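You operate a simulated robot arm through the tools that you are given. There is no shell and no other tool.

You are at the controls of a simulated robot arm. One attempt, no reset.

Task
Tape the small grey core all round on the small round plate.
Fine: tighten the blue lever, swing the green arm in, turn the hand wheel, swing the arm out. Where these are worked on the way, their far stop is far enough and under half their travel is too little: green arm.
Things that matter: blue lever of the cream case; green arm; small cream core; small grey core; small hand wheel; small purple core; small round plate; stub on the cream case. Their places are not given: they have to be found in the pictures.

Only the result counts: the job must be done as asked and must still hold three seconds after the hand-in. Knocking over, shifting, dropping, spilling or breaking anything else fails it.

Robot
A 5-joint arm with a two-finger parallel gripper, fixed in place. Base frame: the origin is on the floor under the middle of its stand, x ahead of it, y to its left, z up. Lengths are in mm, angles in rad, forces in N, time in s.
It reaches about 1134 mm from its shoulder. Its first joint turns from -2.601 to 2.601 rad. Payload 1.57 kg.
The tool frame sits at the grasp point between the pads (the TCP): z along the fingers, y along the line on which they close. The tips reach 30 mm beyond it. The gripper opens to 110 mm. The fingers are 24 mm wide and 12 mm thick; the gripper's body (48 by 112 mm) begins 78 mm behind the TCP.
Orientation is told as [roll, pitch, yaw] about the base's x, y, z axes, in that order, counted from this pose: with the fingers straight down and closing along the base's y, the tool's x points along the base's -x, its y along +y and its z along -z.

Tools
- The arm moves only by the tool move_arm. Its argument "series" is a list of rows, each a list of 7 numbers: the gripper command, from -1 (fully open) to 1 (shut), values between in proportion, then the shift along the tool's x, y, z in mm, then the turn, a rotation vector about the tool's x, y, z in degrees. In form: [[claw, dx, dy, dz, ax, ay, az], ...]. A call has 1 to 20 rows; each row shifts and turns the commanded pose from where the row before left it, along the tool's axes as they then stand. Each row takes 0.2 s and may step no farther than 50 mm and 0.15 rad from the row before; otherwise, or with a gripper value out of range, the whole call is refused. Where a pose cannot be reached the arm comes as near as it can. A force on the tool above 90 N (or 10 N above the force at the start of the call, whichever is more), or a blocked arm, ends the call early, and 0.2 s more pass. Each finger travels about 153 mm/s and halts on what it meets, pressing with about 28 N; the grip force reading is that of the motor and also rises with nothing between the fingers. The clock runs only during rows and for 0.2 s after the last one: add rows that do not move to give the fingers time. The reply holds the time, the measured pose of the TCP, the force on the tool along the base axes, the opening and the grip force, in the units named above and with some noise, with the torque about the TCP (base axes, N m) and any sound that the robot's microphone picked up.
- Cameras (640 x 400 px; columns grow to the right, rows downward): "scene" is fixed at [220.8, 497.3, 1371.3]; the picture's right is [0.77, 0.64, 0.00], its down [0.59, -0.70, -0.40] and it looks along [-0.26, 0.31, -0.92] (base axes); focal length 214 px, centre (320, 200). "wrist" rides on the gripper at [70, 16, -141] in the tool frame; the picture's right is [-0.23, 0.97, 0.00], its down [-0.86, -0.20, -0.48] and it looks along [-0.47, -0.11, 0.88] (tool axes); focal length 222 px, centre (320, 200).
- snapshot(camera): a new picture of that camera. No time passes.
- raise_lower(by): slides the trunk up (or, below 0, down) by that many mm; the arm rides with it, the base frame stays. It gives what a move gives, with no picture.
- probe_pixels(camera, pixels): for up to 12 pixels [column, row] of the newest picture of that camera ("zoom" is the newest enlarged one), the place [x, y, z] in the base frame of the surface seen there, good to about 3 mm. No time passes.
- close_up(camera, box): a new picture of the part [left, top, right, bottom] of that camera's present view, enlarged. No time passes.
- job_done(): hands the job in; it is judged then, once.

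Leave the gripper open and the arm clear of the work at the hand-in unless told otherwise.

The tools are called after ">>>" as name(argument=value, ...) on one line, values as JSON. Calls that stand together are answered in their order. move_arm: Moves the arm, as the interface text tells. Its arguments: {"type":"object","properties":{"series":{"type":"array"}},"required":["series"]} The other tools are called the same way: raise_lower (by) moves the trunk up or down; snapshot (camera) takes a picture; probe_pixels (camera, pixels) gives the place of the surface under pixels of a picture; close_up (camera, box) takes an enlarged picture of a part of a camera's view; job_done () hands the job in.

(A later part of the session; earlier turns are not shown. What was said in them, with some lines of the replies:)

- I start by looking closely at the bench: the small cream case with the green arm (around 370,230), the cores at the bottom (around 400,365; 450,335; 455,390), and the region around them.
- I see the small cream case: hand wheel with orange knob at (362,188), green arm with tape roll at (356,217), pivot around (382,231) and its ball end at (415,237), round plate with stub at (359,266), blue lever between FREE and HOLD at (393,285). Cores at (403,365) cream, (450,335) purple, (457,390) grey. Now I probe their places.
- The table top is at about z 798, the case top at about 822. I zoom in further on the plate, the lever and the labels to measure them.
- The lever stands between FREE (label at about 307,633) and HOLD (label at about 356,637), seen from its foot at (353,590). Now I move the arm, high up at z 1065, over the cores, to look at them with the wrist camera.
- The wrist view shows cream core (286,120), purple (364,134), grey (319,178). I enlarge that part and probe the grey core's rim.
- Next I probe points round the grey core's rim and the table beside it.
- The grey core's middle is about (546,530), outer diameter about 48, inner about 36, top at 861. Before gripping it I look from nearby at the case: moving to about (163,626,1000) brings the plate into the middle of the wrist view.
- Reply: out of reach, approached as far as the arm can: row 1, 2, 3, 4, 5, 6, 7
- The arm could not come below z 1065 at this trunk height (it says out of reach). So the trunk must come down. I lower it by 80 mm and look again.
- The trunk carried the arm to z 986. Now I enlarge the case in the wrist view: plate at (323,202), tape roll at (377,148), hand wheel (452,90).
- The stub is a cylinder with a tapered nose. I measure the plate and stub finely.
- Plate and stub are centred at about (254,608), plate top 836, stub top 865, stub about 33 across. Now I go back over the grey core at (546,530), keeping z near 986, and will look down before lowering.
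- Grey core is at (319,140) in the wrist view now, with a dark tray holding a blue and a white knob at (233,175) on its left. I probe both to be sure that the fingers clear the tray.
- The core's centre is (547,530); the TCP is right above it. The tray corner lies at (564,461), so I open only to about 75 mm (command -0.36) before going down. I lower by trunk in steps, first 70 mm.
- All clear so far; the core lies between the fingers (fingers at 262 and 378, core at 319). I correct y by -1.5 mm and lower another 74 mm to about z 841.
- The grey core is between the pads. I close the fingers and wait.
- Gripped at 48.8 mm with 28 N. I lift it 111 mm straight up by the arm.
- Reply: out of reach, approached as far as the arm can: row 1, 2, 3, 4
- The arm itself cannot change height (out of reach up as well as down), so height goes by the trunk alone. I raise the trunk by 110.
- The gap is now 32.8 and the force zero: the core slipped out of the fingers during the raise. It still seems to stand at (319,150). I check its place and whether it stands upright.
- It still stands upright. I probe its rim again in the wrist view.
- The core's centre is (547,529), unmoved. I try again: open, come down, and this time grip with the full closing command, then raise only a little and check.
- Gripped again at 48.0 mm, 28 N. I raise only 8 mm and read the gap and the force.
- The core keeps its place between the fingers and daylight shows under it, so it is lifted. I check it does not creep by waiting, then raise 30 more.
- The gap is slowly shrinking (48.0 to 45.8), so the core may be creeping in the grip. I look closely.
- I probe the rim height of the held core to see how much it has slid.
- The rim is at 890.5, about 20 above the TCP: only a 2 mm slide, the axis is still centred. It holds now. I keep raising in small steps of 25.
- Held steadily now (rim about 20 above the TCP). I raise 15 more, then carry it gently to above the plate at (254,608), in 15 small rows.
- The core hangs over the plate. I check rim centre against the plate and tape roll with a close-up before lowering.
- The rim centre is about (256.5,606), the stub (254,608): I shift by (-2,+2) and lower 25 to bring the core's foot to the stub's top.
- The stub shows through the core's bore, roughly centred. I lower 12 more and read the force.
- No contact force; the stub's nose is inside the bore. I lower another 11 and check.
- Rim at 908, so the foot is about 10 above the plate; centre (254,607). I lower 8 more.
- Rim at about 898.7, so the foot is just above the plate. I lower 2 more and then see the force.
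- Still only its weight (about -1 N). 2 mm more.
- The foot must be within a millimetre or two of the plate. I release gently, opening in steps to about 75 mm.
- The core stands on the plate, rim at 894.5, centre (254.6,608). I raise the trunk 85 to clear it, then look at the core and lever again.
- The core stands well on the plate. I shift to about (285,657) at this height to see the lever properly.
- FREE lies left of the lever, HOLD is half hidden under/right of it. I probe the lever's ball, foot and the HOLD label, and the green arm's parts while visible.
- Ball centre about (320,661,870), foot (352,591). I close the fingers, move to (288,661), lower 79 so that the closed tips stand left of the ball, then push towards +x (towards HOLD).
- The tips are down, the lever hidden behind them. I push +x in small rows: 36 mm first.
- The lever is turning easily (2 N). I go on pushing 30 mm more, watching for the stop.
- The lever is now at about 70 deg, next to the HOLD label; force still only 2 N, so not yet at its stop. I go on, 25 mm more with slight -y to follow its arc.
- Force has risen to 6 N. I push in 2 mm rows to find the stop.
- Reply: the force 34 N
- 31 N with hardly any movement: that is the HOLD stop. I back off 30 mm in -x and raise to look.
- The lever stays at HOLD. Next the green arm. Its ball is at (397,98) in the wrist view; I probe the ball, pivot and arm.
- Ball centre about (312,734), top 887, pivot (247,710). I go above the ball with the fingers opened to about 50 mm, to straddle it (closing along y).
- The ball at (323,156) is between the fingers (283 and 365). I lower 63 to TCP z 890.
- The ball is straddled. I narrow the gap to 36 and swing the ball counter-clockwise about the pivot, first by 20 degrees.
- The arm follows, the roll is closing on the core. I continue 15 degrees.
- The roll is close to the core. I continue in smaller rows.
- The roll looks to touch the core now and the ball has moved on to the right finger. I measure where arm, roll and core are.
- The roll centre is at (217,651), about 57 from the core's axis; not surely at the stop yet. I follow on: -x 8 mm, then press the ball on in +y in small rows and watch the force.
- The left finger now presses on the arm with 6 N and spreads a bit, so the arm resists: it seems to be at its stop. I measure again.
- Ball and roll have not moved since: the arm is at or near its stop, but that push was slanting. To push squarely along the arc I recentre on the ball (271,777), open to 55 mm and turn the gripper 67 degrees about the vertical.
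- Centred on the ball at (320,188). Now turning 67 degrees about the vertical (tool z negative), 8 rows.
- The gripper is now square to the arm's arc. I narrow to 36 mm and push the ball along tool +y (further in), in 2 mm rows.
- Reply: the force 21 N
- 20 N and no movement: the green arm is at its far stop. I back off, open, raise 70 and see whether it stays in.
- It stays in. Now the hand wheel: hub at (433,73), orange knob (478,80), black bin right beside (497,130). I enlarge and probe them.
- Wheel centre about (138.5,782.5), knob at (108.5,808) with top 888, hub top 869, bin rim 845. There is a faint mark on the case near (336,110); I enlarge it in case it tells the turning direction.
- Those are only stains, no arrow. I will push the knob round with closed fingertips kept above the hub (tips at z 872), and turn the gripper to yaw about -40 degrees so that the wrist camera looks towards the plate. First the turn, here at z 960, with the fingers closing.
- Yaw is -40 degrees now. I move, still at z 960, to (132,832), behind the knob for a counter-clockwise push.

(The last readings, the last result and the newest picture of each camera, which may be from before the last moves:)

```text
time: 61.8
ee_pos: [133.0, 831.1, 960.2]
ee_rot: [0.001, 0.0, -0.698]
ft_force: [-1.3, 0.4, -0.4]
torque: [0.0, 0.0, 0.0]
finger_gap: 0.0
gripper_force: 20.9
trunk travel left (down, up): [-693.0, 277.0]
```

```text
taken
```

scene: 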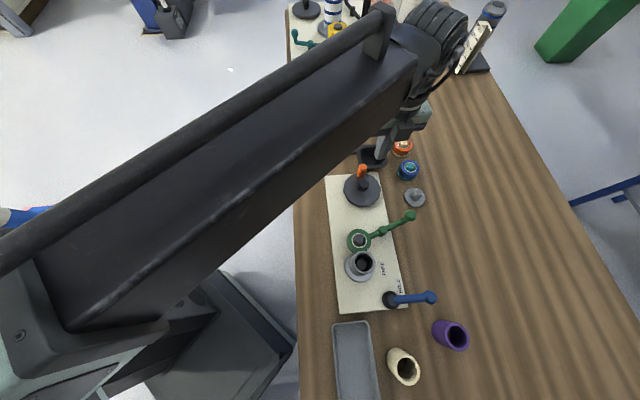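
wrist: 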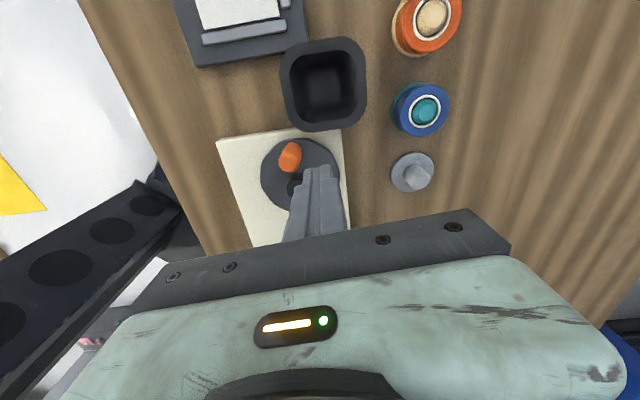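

The scene camera has a free view of plate, core and roll now. I take a close-up of that as the "before" picture and then lower 58 to bring the tips to z 872.

>>> close_up(camera="scene", box=[330, 200, 426, 290])

>>> raise_lower(by=-58)

>>> snapshot(camera="wrist")

>>> close_up(camera="scene", box=[320, 140, 440, 290])

```text
4.44 times, centred on (378, 245) of scene
```

zoom: 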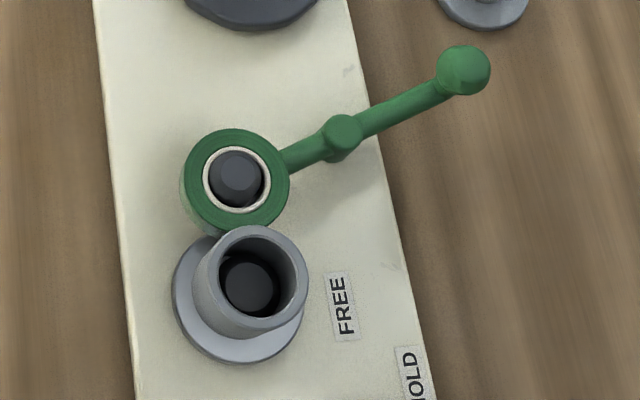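

```text
time: 62.8
ee_pos: [134.0, 830.9, 900.4]
ee_rot: [-0.001, 0.001, -0.696]
ft_force: [0.3, -0.7, -0.2]
torque: [0.0, 0.03, -0.01]
finger_gap: 0.0
gripper_force: 21.8
trunk travel left (down, up): [-635.0, 335.0]
```

```text
taken
```

wrist: 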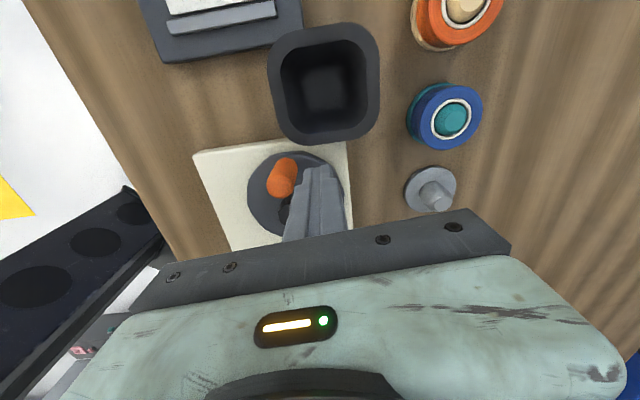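

```text
2.67 times, centred on (380, 215) of scene
```

zoom: 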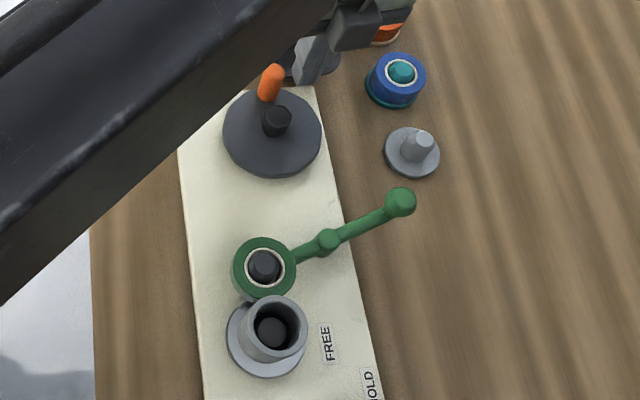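

The tips stand behind the knob. I push counter-clockwise round the hub, 6 rows of 10 degrees first, watching the force.

>>> move_arm(series=[[1, 5.25, -6.5, 0, 0, 0, 0], [1, 4.05, -7.31, 0, 0, 0, 0], [1, 2.75, -7.92, 0, 0, 0, 0], [1, 1.29, -8.26, 0, 0, 0, 0], [1, -0.12, -8.39, 0, 0, 0, 0], [1, -1.63, -8.16, 0, 0, 0, 0]])

>>> close_up(camera="scene", box=[320, 140, 440, 290])

>>> snapshot(camera="wrist")

```text
time: 64.2
ee_pos: [94.1, 803.3, 901.5]
ee_rot: [0.0, 0.001, -0.7]
ft_force: [-0.1, 1.4, -0.6]
torque: [0.05, 0.0, 0.0]
finger_gap: 0.0
gripper_force: 21.0
trunk travel left (down, up): [-635.0, 335.0]
```

```text
2.67 times, centred on (380, 215) of scene
```

zoom: 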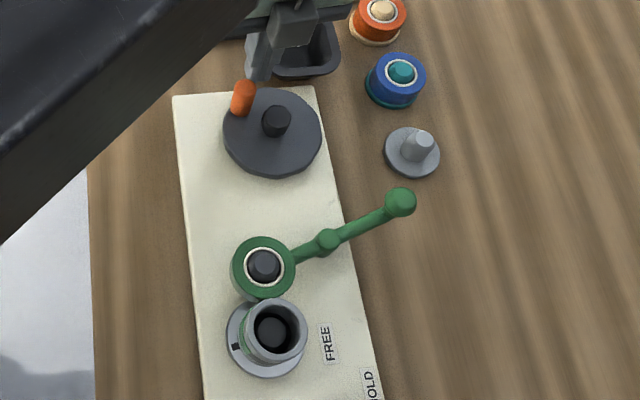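

```text
taken
```

wrist: 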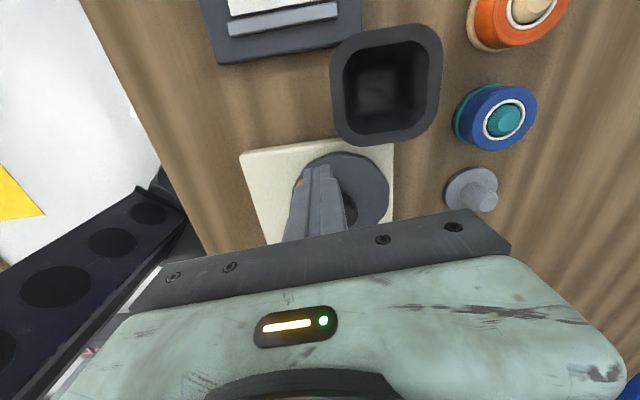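

The plate's mark has moved to the left side and a green strip shows on the core: tape is going on in this direction. I zoom to see.

>>> close_up(camera="scene", box=[340, 220, 404, 290])

```text
5.71 times, centred on (372, 255) of scene
```

zoom: 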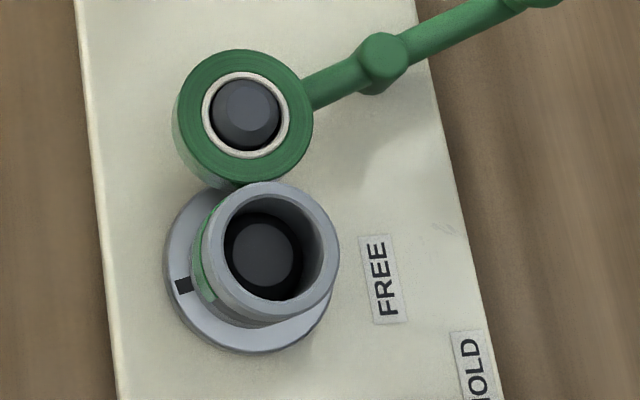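

The tape runs from the roll contact round the left side. I go on counter-clockwise, 14 rows of 10 degrees.

>>> move_arm(series=[[1, -3.0, -7.81, 0, 0, 0, 0], [1, -4.31, -7.17, 0, 0, 0, 0], [1, -5.49, -6.32, 0, 0, 0, 0], [1, -6.5, -5.27, 0, 0, 0, 0], [1, -7.32, -4.06, 0, 0, 0, 0], [1, -7.91, -2.73, 0, 0, 0, 0], [1, -8.27, -1.31, 0, 0, 0, 0], [1, -8.37, 0.15, 0, 0, 0, 0], [1, -8.22, 1.6, 0, 0, 0, 0], [1, -7.81, 3.0, 0, 0, 0, 0], [1, -7.17, 4.31, 0, 0, 0, 0], [1, -6.32, 5.49, 0, 0, 0, 0], [1, -5.27, 6.5, 0, 0, 0, 0], [1, -4.06, 7.32, 0, 0, 0, 0]])

>>> close_up(camera="scene", box=[320, 140, 440, 290])

>>> close_up(camera="scene", box=[340, 220, 404, 290])

>>> snapshot(camera="wrist")

```text
time: 67.2
ee_pos: [159.3, 739.8, 901.4]
ee_rot: [0.0, -0.001, -0.697]
ft_force: [-0.6, -0.3, 0.0]
torque: [-0.05, 0.0, 0.02]
finger_gap: 0.0
gripper_force: 21.6
trunk travel left (down, up): [-635.0, 335.0]
```

```text
2.67 times, centred on (380, 215) of scene
```

zoom: 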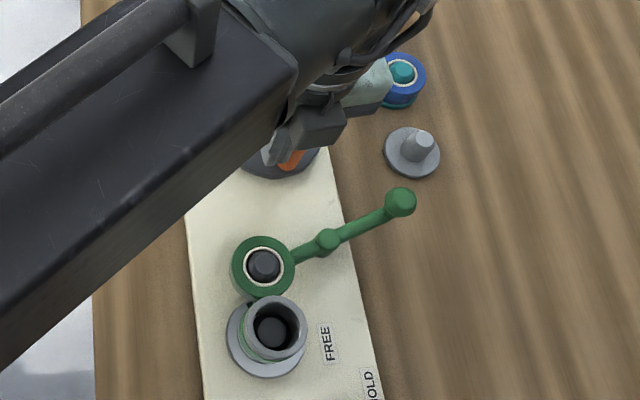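

```text
5.71 times, centred on (372, 255) of scene
```

zoom: 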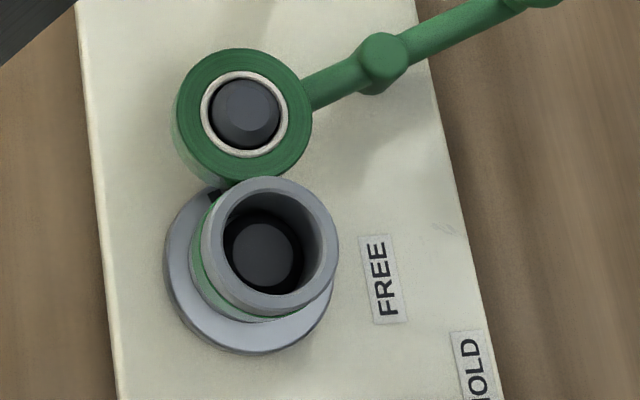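

```text
taken
```

wrist: 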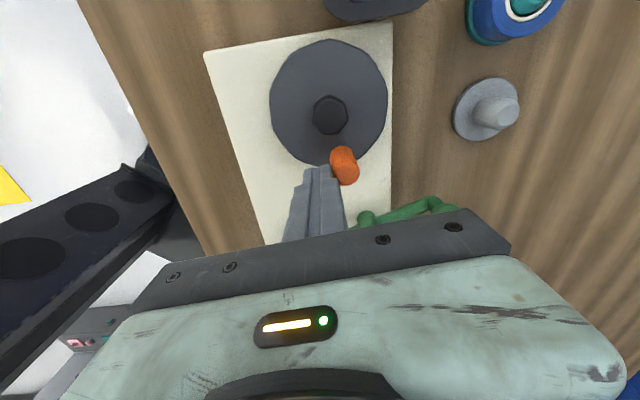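

The mark has come right round to the roll again (now about 10-11 o'clock at (213,193)); the plate turns about twice as far as the wheel. For a sure overlap I turn 5 rows (50 degrees of the wheel, about 100 of the plate) more.

>>> move_arm(series=[[1, -2.73, 7.91, 0, 0, 0, 0], [1, -1.31, 8.27, 0, 0, 0, 0], [1, 0.15, 8.37, 0, 0, 0, 0], [1, 1.6, 8.22, 0, 0, 0, 0], [1, 3.0, 7.81, 0, 0, 0, 0]])

>>> close_up(camera="scene", box=[340, 220, 404, 290])

>>> snapshot(camera="wrist")

```text
time: 68.4
ee_pos: [185.6, 771.0, 900.8]
ee_rot: [0.001, 0.0, -0.698]
ft_force: [1.2, -2.2, 0.0]
torque: [-0.02, -0.05, -0.02]
finger_gap: 0.0
gripper_force: 21.4
trunk travel left (down, up): [-635.0, 335.0]
```

```text
5.71 times, centred on (372, 255) of scene
```

zoom: 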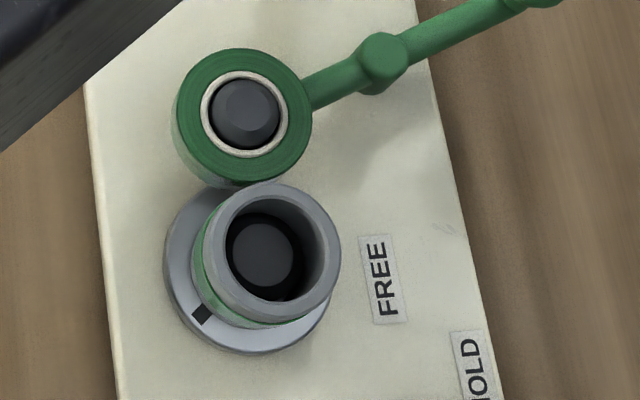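

```text
taken
```

wrist: 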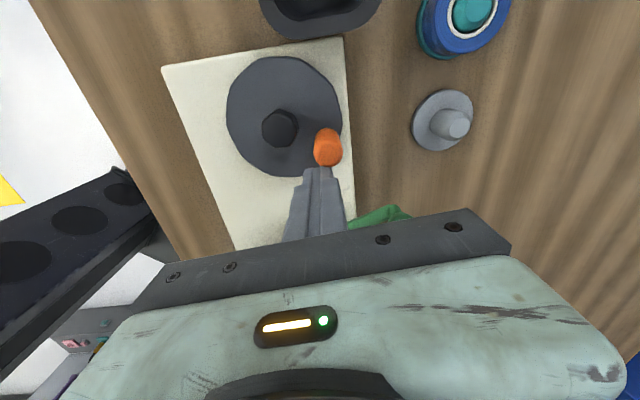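

The mark is now at about 8 o'clock on its second round: about 1.3 turns of the plate. I back the tips off the knob by 6 mm and raise, to look at the core from another side.

>>> move_arm(series=[[1, -2.5, -5.5, 0, 0, 0, 0], [1, 0, 0, 0, 0, 0, 0]])

>>> raise_lower(by=60)

>>> snapshot(camera="wrist")

```text
time: 69.0
ee_pos: [182.8, 766.7, 901.7]
ee_rot: [0.0, 0.0, -0.699]
ft_force: [-0.2, 0.1, -0.4]
torque: [0.0, 0.0, 0.02]
finger_gap: 0.0
gripper_force: 21.2
trunk travel left (down, up): [-635.0, 335.0]
```

```text
time: 70.0
ee_pos: [183.3, 765.3, 961.9]
ee_rot: [0.001, 0.0, -0.698]
ft_force: [0.0, 0.6, -0.2]
torque: [0.0, 0.01, 0.0]
finger_gap: 0.1
gripper_force: 21.3
trunk travel left (down, up): [-695.0, 275.0]
```

```text
taken
```

wrist: 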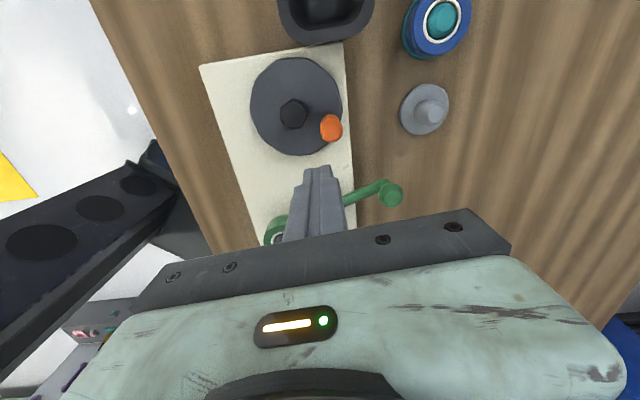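

Next I turn back to yaw 0 (5 rows of 8 degrees) and go above the green arm's ball at (271,777), opening the fingers to straddle it again.

>>> move_arm(series=[[1, 0, 0, 0, 0, 0, -8], [1, 0, 0, 0, 0, 0, -8], [1, 0, 0, 0, 0, 0, -8], [1, 0, 0, 0, 0, 0, -8], [1, 0, 0, 0, 0, 0, -8], [1, 0, 0, 0, 0, 0, 0]])

>>> move_arm(series=[[0, -22, 3, 0, 0, 0, 0], [0, -22, 3, 0, 0, 0, 0], [0, -22, 3, 0, 0, 0, 0], [0, -22, 3, 0, 0, 0, 0], [0, 0, 0, 0, 0, 0, 0]])

>>> snapshot(camera="wrist")

>>> close_up(camera="wrist", box=[60, 80, 340, 250])

```text
time: 71.4
ee_pos: [183.2, 766.1, 960.3]
ee_rot: [0.0, -0.001, 0.003]
ft_force: [0.1, -0.6, 0.8]
torque: [0.0, 0.02, -0.02]
finger_gap: 0.1
gripper_force: 21.5
trunk travel left (down, up): [-695.0, 275.0]
```

```text
time: 72.6
ee_pos: [271.6, 778.3, 962.2]
ee_rot: [0.001, 0.001, -0.001]
ft_force: [0.0, 0.3, -0.1]
torque: [-0.04, -0.01, 0.04]
finger_gap: 55.3
gripper_force: 0.1
trunk travel left (down, up): [-695.0, 275.0]
```

```text
taken
```

wrist: 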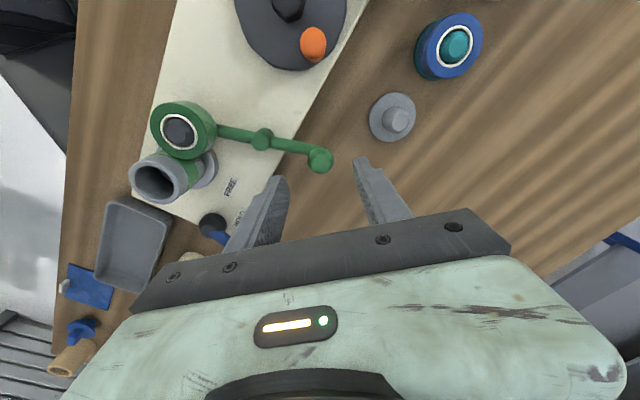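

```text
2.29 times, centred on (200, 165) of wrist
```

zoom: 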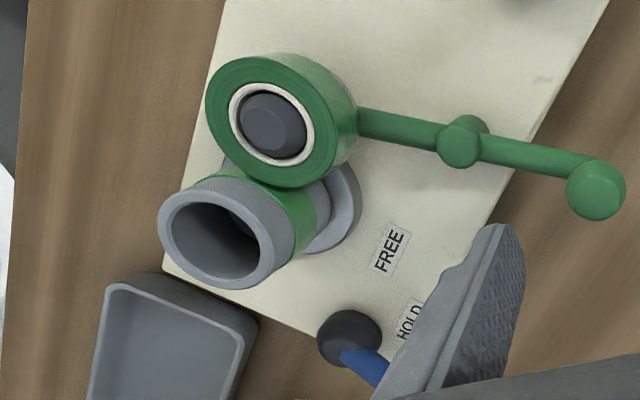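

Tape shows as a full band on this side of the core as well, and the scene picture showed it on the other sides. Now I swing the arm out: closed fingertips on the -x side of the ball at about (236,785), then lower and push the ball clockwise.

>>> move_arm(series=[[1, 18, 3.5, 0, 0, 0, 0], [1, 18, 3.5, 0, 0, 0, 0], [1, 0, 0, 0, 0, 0, 0], [1, 0, 0, 0, 0, 0, 0]])

>>> raise_lower(by=-72)

>>> snapshot(camera="wrist")

```text
time: 73.6
ee_pos: [237.0, 784.5, 961.6]
ee_rot: [0.0, 0.0, -0.002]
ft_force: [0.6, -0.1, 0.3]
torque: [-0.01, 0.0, -0.01]
finger_gap: 0.2
gripper_force: 20.9
trunk travel left (down, up): [-695.0, 275.0]
```

```text
time: 74.7
ee_pos: [235.8, 784.2, 889.2]
ee_rot: [0.0, 0.001, 0.0]
ft_force: [-1.0, 0.4, 0.7]
torque: [-0.04, -0.01, -0.01]
finger_gap: 0.0
gripper_force: 21.1
trunk travel left (down, up): [-623.0, 347.0]
```

```text
taken
```

wrist: 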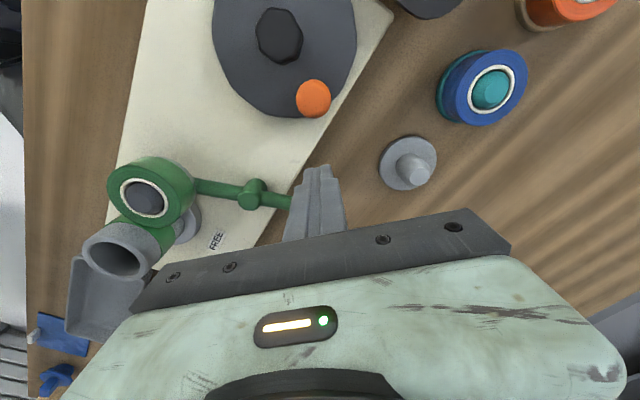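

I push the ball clockwise along its arc (9 rows).

>>> move_arm(series=[[1, -8.3, 0.8, 0, 0, 0, 0], [1, -7.8, -0.2, 0, 0, 0, 0], [1, -7.7, -0.9, 0, 0, 0, 0], [1, -7.5, -1.8, 0, 0, 0, 0], [1, -7.3, -2.5, 0, 0, 0, 0], [1, -7.0, -3.3, 0, 0, 0, 0], [1, -6.7, -4.0, 0, 0, 0, 0], [1, -6.2, -4.6, 0, 0, 0, 0], [1, -5.6, -5.3, 0, 0, 0, 0], [1, 0, 0, 0, 0, 0, 0]])

>>> snapshot(camera="wrist")

```text
time: 76.9
ee_pos: [300.0, 762.7, 889.6]
ee_rot: [0.0, -0.001, 0.0]
ft_force: [0.6, 1.7, 1.2]
torque: [0.04, -0.01, 0.0]
finger_gap: 0.1
gripper_force: 21.5
trunk travel left (down, up): [-623.0, 347.0]
```

```text
taken
```

wrist: 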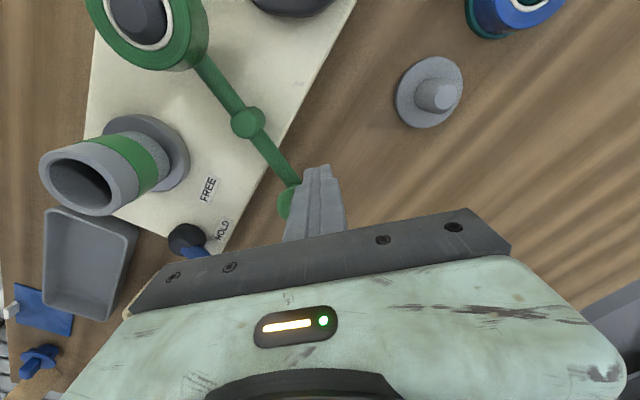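

The roll is well away from the core and the tape band shows on the core. I push on to the outer stop in small rows.

>>> move_arm(series=[[1, -3.5, -3.8, 0, 0, 0, 0], [1, -1.6, -2.0, 0, 0, 0, 0], [1, -1.6, -2.1, 0, 0, 0, 0], [1, -1.5, -2.1, 0, 0, 0, 0], [1, 0, 0, 0, 0, 0, 0]])

>>> snapshot(camera="wrist")

```text
time: 78.1
ee_pos: [300.6, 762.3, 889.9]
ee_rot: [0.018, 0.004, 0.006]
ft_force: [-26.9, 72.5, 35.0]
torque: [0.77, 0.04, 0.53]
finger_gap: 0.0
gripper_force: 20.7
trunk travel left (down, up): [-623.0, 347.0]
```

```text
taken
```

wrist: 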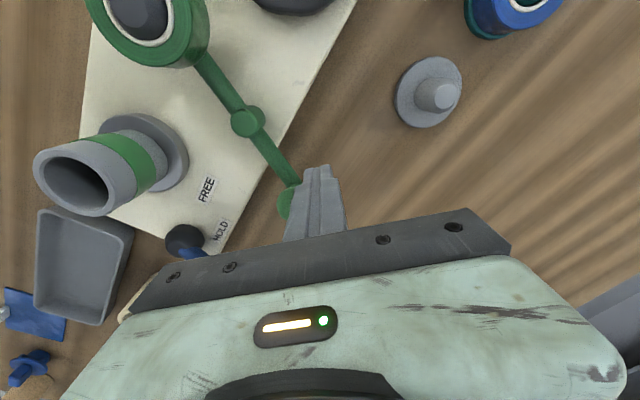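

72 N: that is the hard outer stop. I back off at once and then raise.

>>> move_arm(series=[[1, 4, 5, 0, 0, 0, 0], [1, 6, 8, 0, 0, 0, 0], [1, 6, 10, 0, 0, 0, 0], [1, 0, 0, 0, 0, 0, 0]])

>>> snapshot(camera="wrist")

```text
time: 79.1
ee_pos: [290.9, 775.6, 890.1]
ee_rot: [-0.002, 0.0, 0.0]
ft_force: [0.5, -0.6, 0.4]
torque: [-0.01, 0.0, 0.04]
finger_gap: 0.0
gripper_force: 21.2
trunk travel left (down, up): [-623.0, 347.0]
```

```text
taken
```

wrist: 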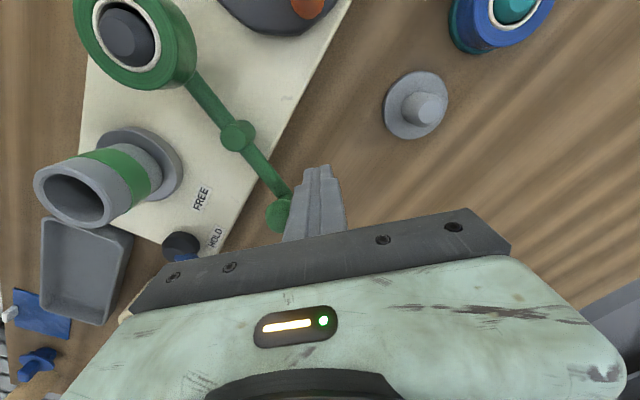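

Free again. I raise 90 and look at the whole state.

>>> raise_lower(by=90)

>>> snapshot(camera="wrist")

>>> close_up(camera="wrist", box=[120, 0, 330, 250])

>>> snapshot(camera="scene")

```text
time: 80.3
ee_pos: [291.8, 775.4, 980.6]
ee_rot: [0.0, 0.0, 0.001]
ft_force: [0.5, 0.6, -0.3]
torque: [-0.04, 0.0, 0.04]
finger_gap: 0.0
gripper_force: 21.4
trunk travel left (down, up): [-713.0, 257.0]
```

```text
taken
```

wrist: 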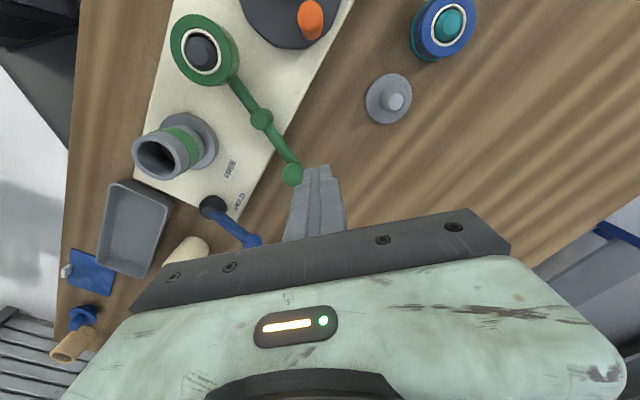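

```text
1.60 times, centred on (225, 125) of wrist
```

zoom: 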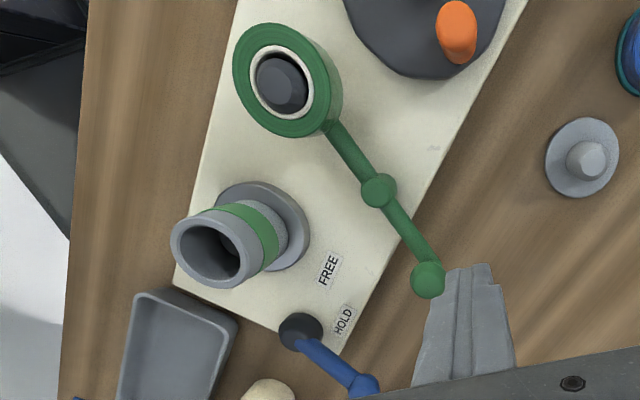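

```text
taken
```

scene: 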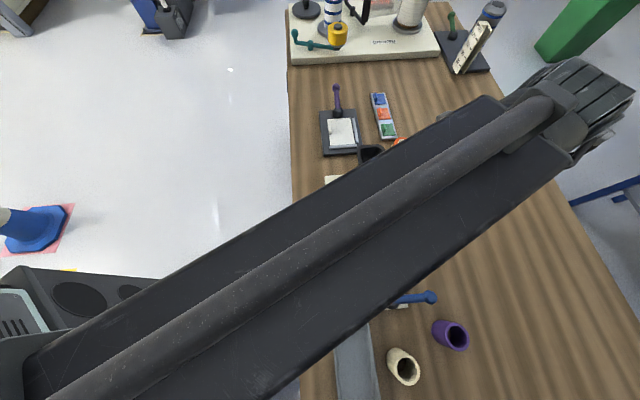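

The arm looks out as at the start. I probe ball, roll and the core's rim, then retreat to the start place to get a free scene view.

>>> probe_pixels(camera="wrist", pixels=[[292, 173], [203, 52], [260, 119], [163, 150], [250, 240], [213, 203]])

>>> raise_lower(by=60)

>>> move_arm(series=[[-1, 30, -21, 0, 0, 0, 0], [-1, 30, -21, 0, 0, 0, 0], [-1, 30, -21, 0, 0, 0, 0], [-1, 30, -21, 0, 0, 0, 0], [-1, 30, -21, 0, 0, 0, 0], [-1, 30, -21, 0, 0, 0, 0], [-1, 30, -21, 0, 0, 0, 0], [-1, 30, -21, 0, 0, 0, 0], [-1, 30, -21, 0, 0, 0, 0], [-1, 10, -4, 0, 0, 0, 0], [-1, 0, 0, 0, 0, 0, 0]])

>>> snapshot(camera="scene")

>>> close_up(camera="scene", box=[330, 170, 450, 320])

>>> close_up(camera="scene", box=[335, 235, 399, 295])

```text
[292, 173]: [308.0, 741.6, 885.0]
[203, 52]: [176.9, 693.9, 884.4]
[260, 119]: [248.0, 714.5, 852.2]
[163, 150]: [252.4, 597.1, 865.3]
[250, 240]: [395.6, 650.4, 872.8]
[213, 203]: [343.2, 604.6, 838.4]
```

```text
time: 81.3
ee_pos: [291.7, 775.8, 1040.7]
ee_rot: [0.0, 0.0, 0.0]
ft_force: [-0.5, -0.2, -0.2]
torque: [0.03, -0.01, -0.01]
finger_gap: 0.0
gripper_force: 21.1
trunk travel left (down, up): [-773.0, 197.0]
```

```text
time: 83.8
ee_pos: [12.5, 582.9, 1040.5]
ee_rot: [0.0, -0.001, 0.0]
ft_force: [-0.1, 0.1, 0.4]
torque: [-0.01, 0.02, -0.01]
finger_gap: 109.9
gripper_force: 0.1
trunk travel left (down, up): [-773.0, 197.0]
```

```text
taken
```

scene: 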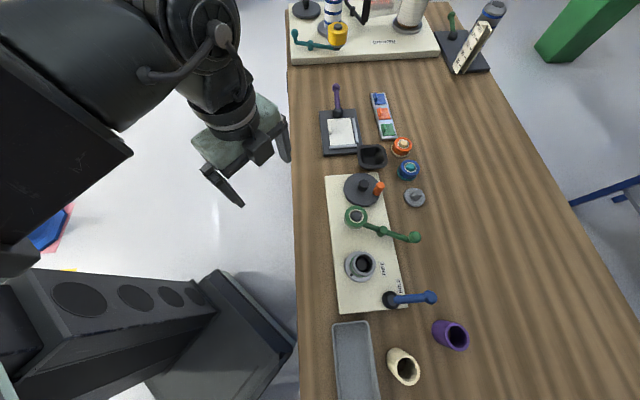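

```text
2.67 times, centred on (390, 245) of scene
```

zoom: 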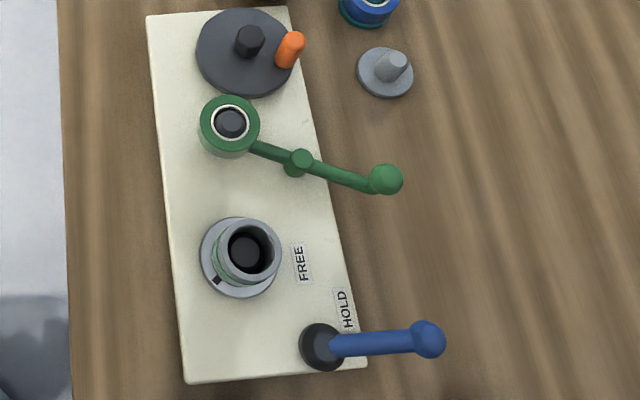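

```text
6.67 times, centred on (367, 265) of scene
```

zoom: 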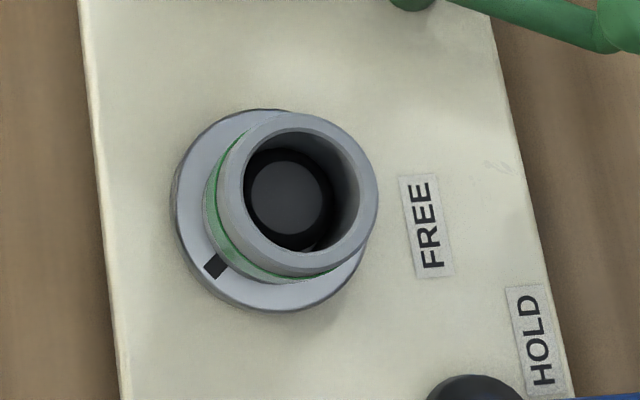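

Green arm is back at its first place (ball 308,742; roll 177,694), the lever stays at HOLD, and the core stands on the plate with its band. One thin strip on the core's +x side has not been seen yet; I go back high up (z 1040) to (400,640) with the gripper turned 90 degrees to look at that side.

>>> move_arm(series=[[-1, -39, 6, 0, 0, 0, -8.2], [-1, -39, 6, 0, 0, 0, -8.2], [-1, 0, 0, 0, 0, 0, -8.2], [-1, 0, 0, 0, 0, 0, -8.2], [-1, 0, 0, 0, 0, 0, -8.2], [-1, 0, 0, 0, 0, 0, -8.2], [-1, 0, 0, 0, 0, 0, -8.2], [-1, 0, 0, 0, 0, 0, -8.2], [-1, 0, 0, 0, 0, 0, -8.2], [-1, 0, 0, 0, 0, 0, -8.2], [-1, 0, 0, 0, 0, 0, -8.0]])

```text
time: 86.2
ee_pos: [87.7, 599.6, 1039.5]
ee_rot: [0.0, -0.001, 1.574]
ft_force: [-0.2, -0.1, -0.1]
torque: [-0.03, -0.01, 0.01]
finger_gap: 110.1
gripper_force: 0.1
trunk travel left (down, up): [-773.0, 197.0]
```

Now yaw 90: tool y is base -x. I move to (400,640).

>>> move_arm(series=[[-1, -5, -39, 0, 0, 0, 0], [-1, -5, -39, 0, 0, 0, 0], [-1, -5, -39, 0, 0, 0, 0], [-1, -5, -39, 0, 0, 0, 0], [-1, -5, -39, 0, 0, 0, 0], [-1, -5, -39, 0, 0, 0, 0], [-1, -5, -39, 0, 0, 0, 0], [-1, -5, -39, 0, 0, 0, 0], [-1, 0, 0, 0, 0, 0, 0]])

>>> snapshot(camera="wrist")

>>> close_up(camera="wrist", box=[390, 40, 530, 140])

```text
time: 88.2
ee_pos: [401.4, 639.5, 1038.9]
ee_rot: [0.0, 0.0, 1.571]
ft_force: [0.8, -0.5, 0.5]
torque: [-0.02, 0.04, 0.02]
finger_gap: 109.9
gripper_force: 0.0
trunk travel left (down, up): [-773.0, 197.0]
```

```text
taken
```

wrist: 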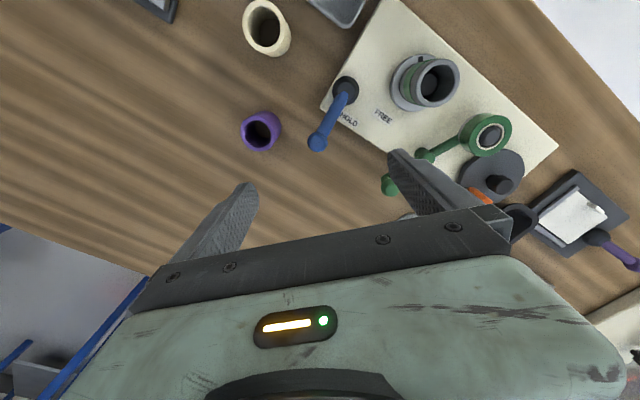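

```text
4.00 times, centred on (460, 90) of wrist
```

zoom: 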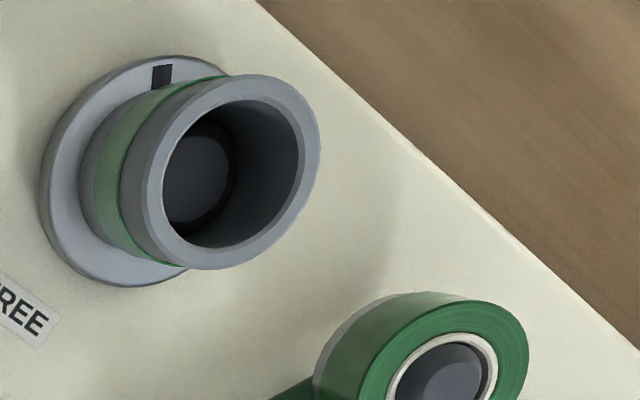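

The band is unbroken on this side as well: the core is taped all round. I retreat to the start place, turning the gripper back, fingers open.

>>> move_arm(series=[[-1, 5, 39, 0, 0, 0, 0], [-1, 5, 39, 0, 0, 0, 0], [-1, 5, 39, 0, 0, 0, 0], [-1, 5, 39, 0, 0, 0, 0], [-1, 5, 39, 0, 0, 0, 0], [-1, 5, 39, 0, 0, 0, 0], [-1, 5, 39, 0, 0, 0, 0], [-1, 5, 39, 0, 0, 0, 0], [-1, 8, 39, 0, 0, 0, 0], [-1, 8, 37, 0, 0, 0, 0], [-1, 0, 0, 0, 0, 0, 0]])

>>> snapshot(camera="scene")

>>> close_up(camera="scene", box=[320, 160, 480, 400])

```text
time: 90.5
ee_pos: [12.5, 584.2, 1039.3]
ee_rot: [0.0, -0.001, 1.572]
ft_force: [-0.1, 0.0, 0.0]
torque: [-0.01, -0.06, 0.03]
finger_gap: 109.9
gripper_force: 0.0
trunk travel left (down, up): [-773.0, 197.0]
```

```text
taken
```

scene: 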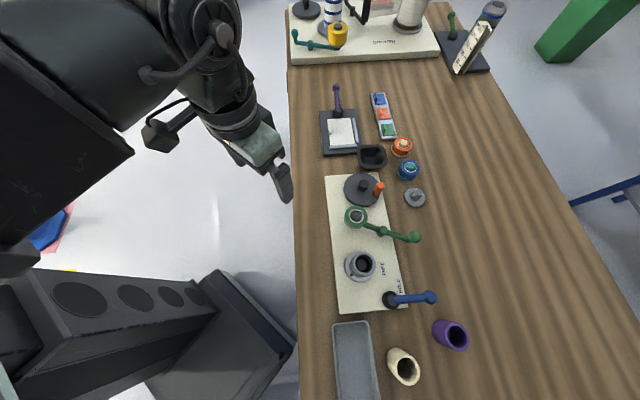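

```text
1.67 times, centred on (400, 280) of scene
```

zoom: 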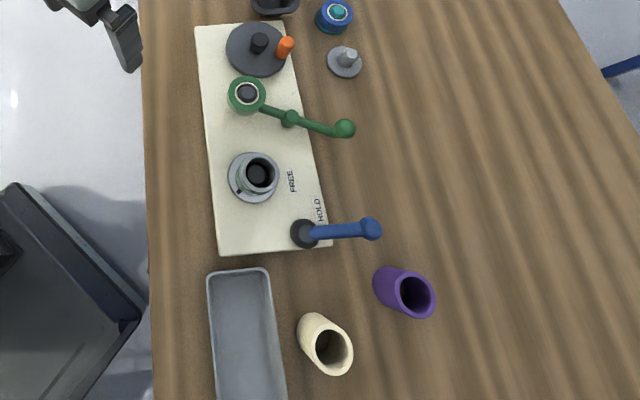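

The state is as asked:
- The grey core sits on the round plate with tape all round.
- The blue lever is at HOLD.
- The green arm is out.
- The cream and purple cores are untouched.
- The gripper is open and clear of the bench.

I hand in.

>>> job_done()

```text
The job is handed in.
```

The job is handed in. The small grey core is on the small round plate, taped all round. I don't have the judge's verdict.

- **Core:** it stands upright on the stub. The tape band looks unbroken from every side I could view.
- **Blue lever:** pushed to its stop at HOLD, and it stayed there after I let go.
- **Green arm:** swung in to its far stop and, after the taping, back out to its outer stop, where it started. I pushed it against the outer stop rather hard (72 N) before backing off. Nothing looks moved or damaged.
- **Hand wheel:** turned counter-clockwise by roughly two thirds of a turn. That turned the plate about 1.3 turns, going by its mark, so the tape overlaps.
- **First grip on the core:** it slipped out of the fingers as I raised it. It stayed upright in the same spot, and the second grip held.

The cream and purple cores and everything else on the bench look undisturbed. The gripper is open and the arm is off the bench, back near where it started.
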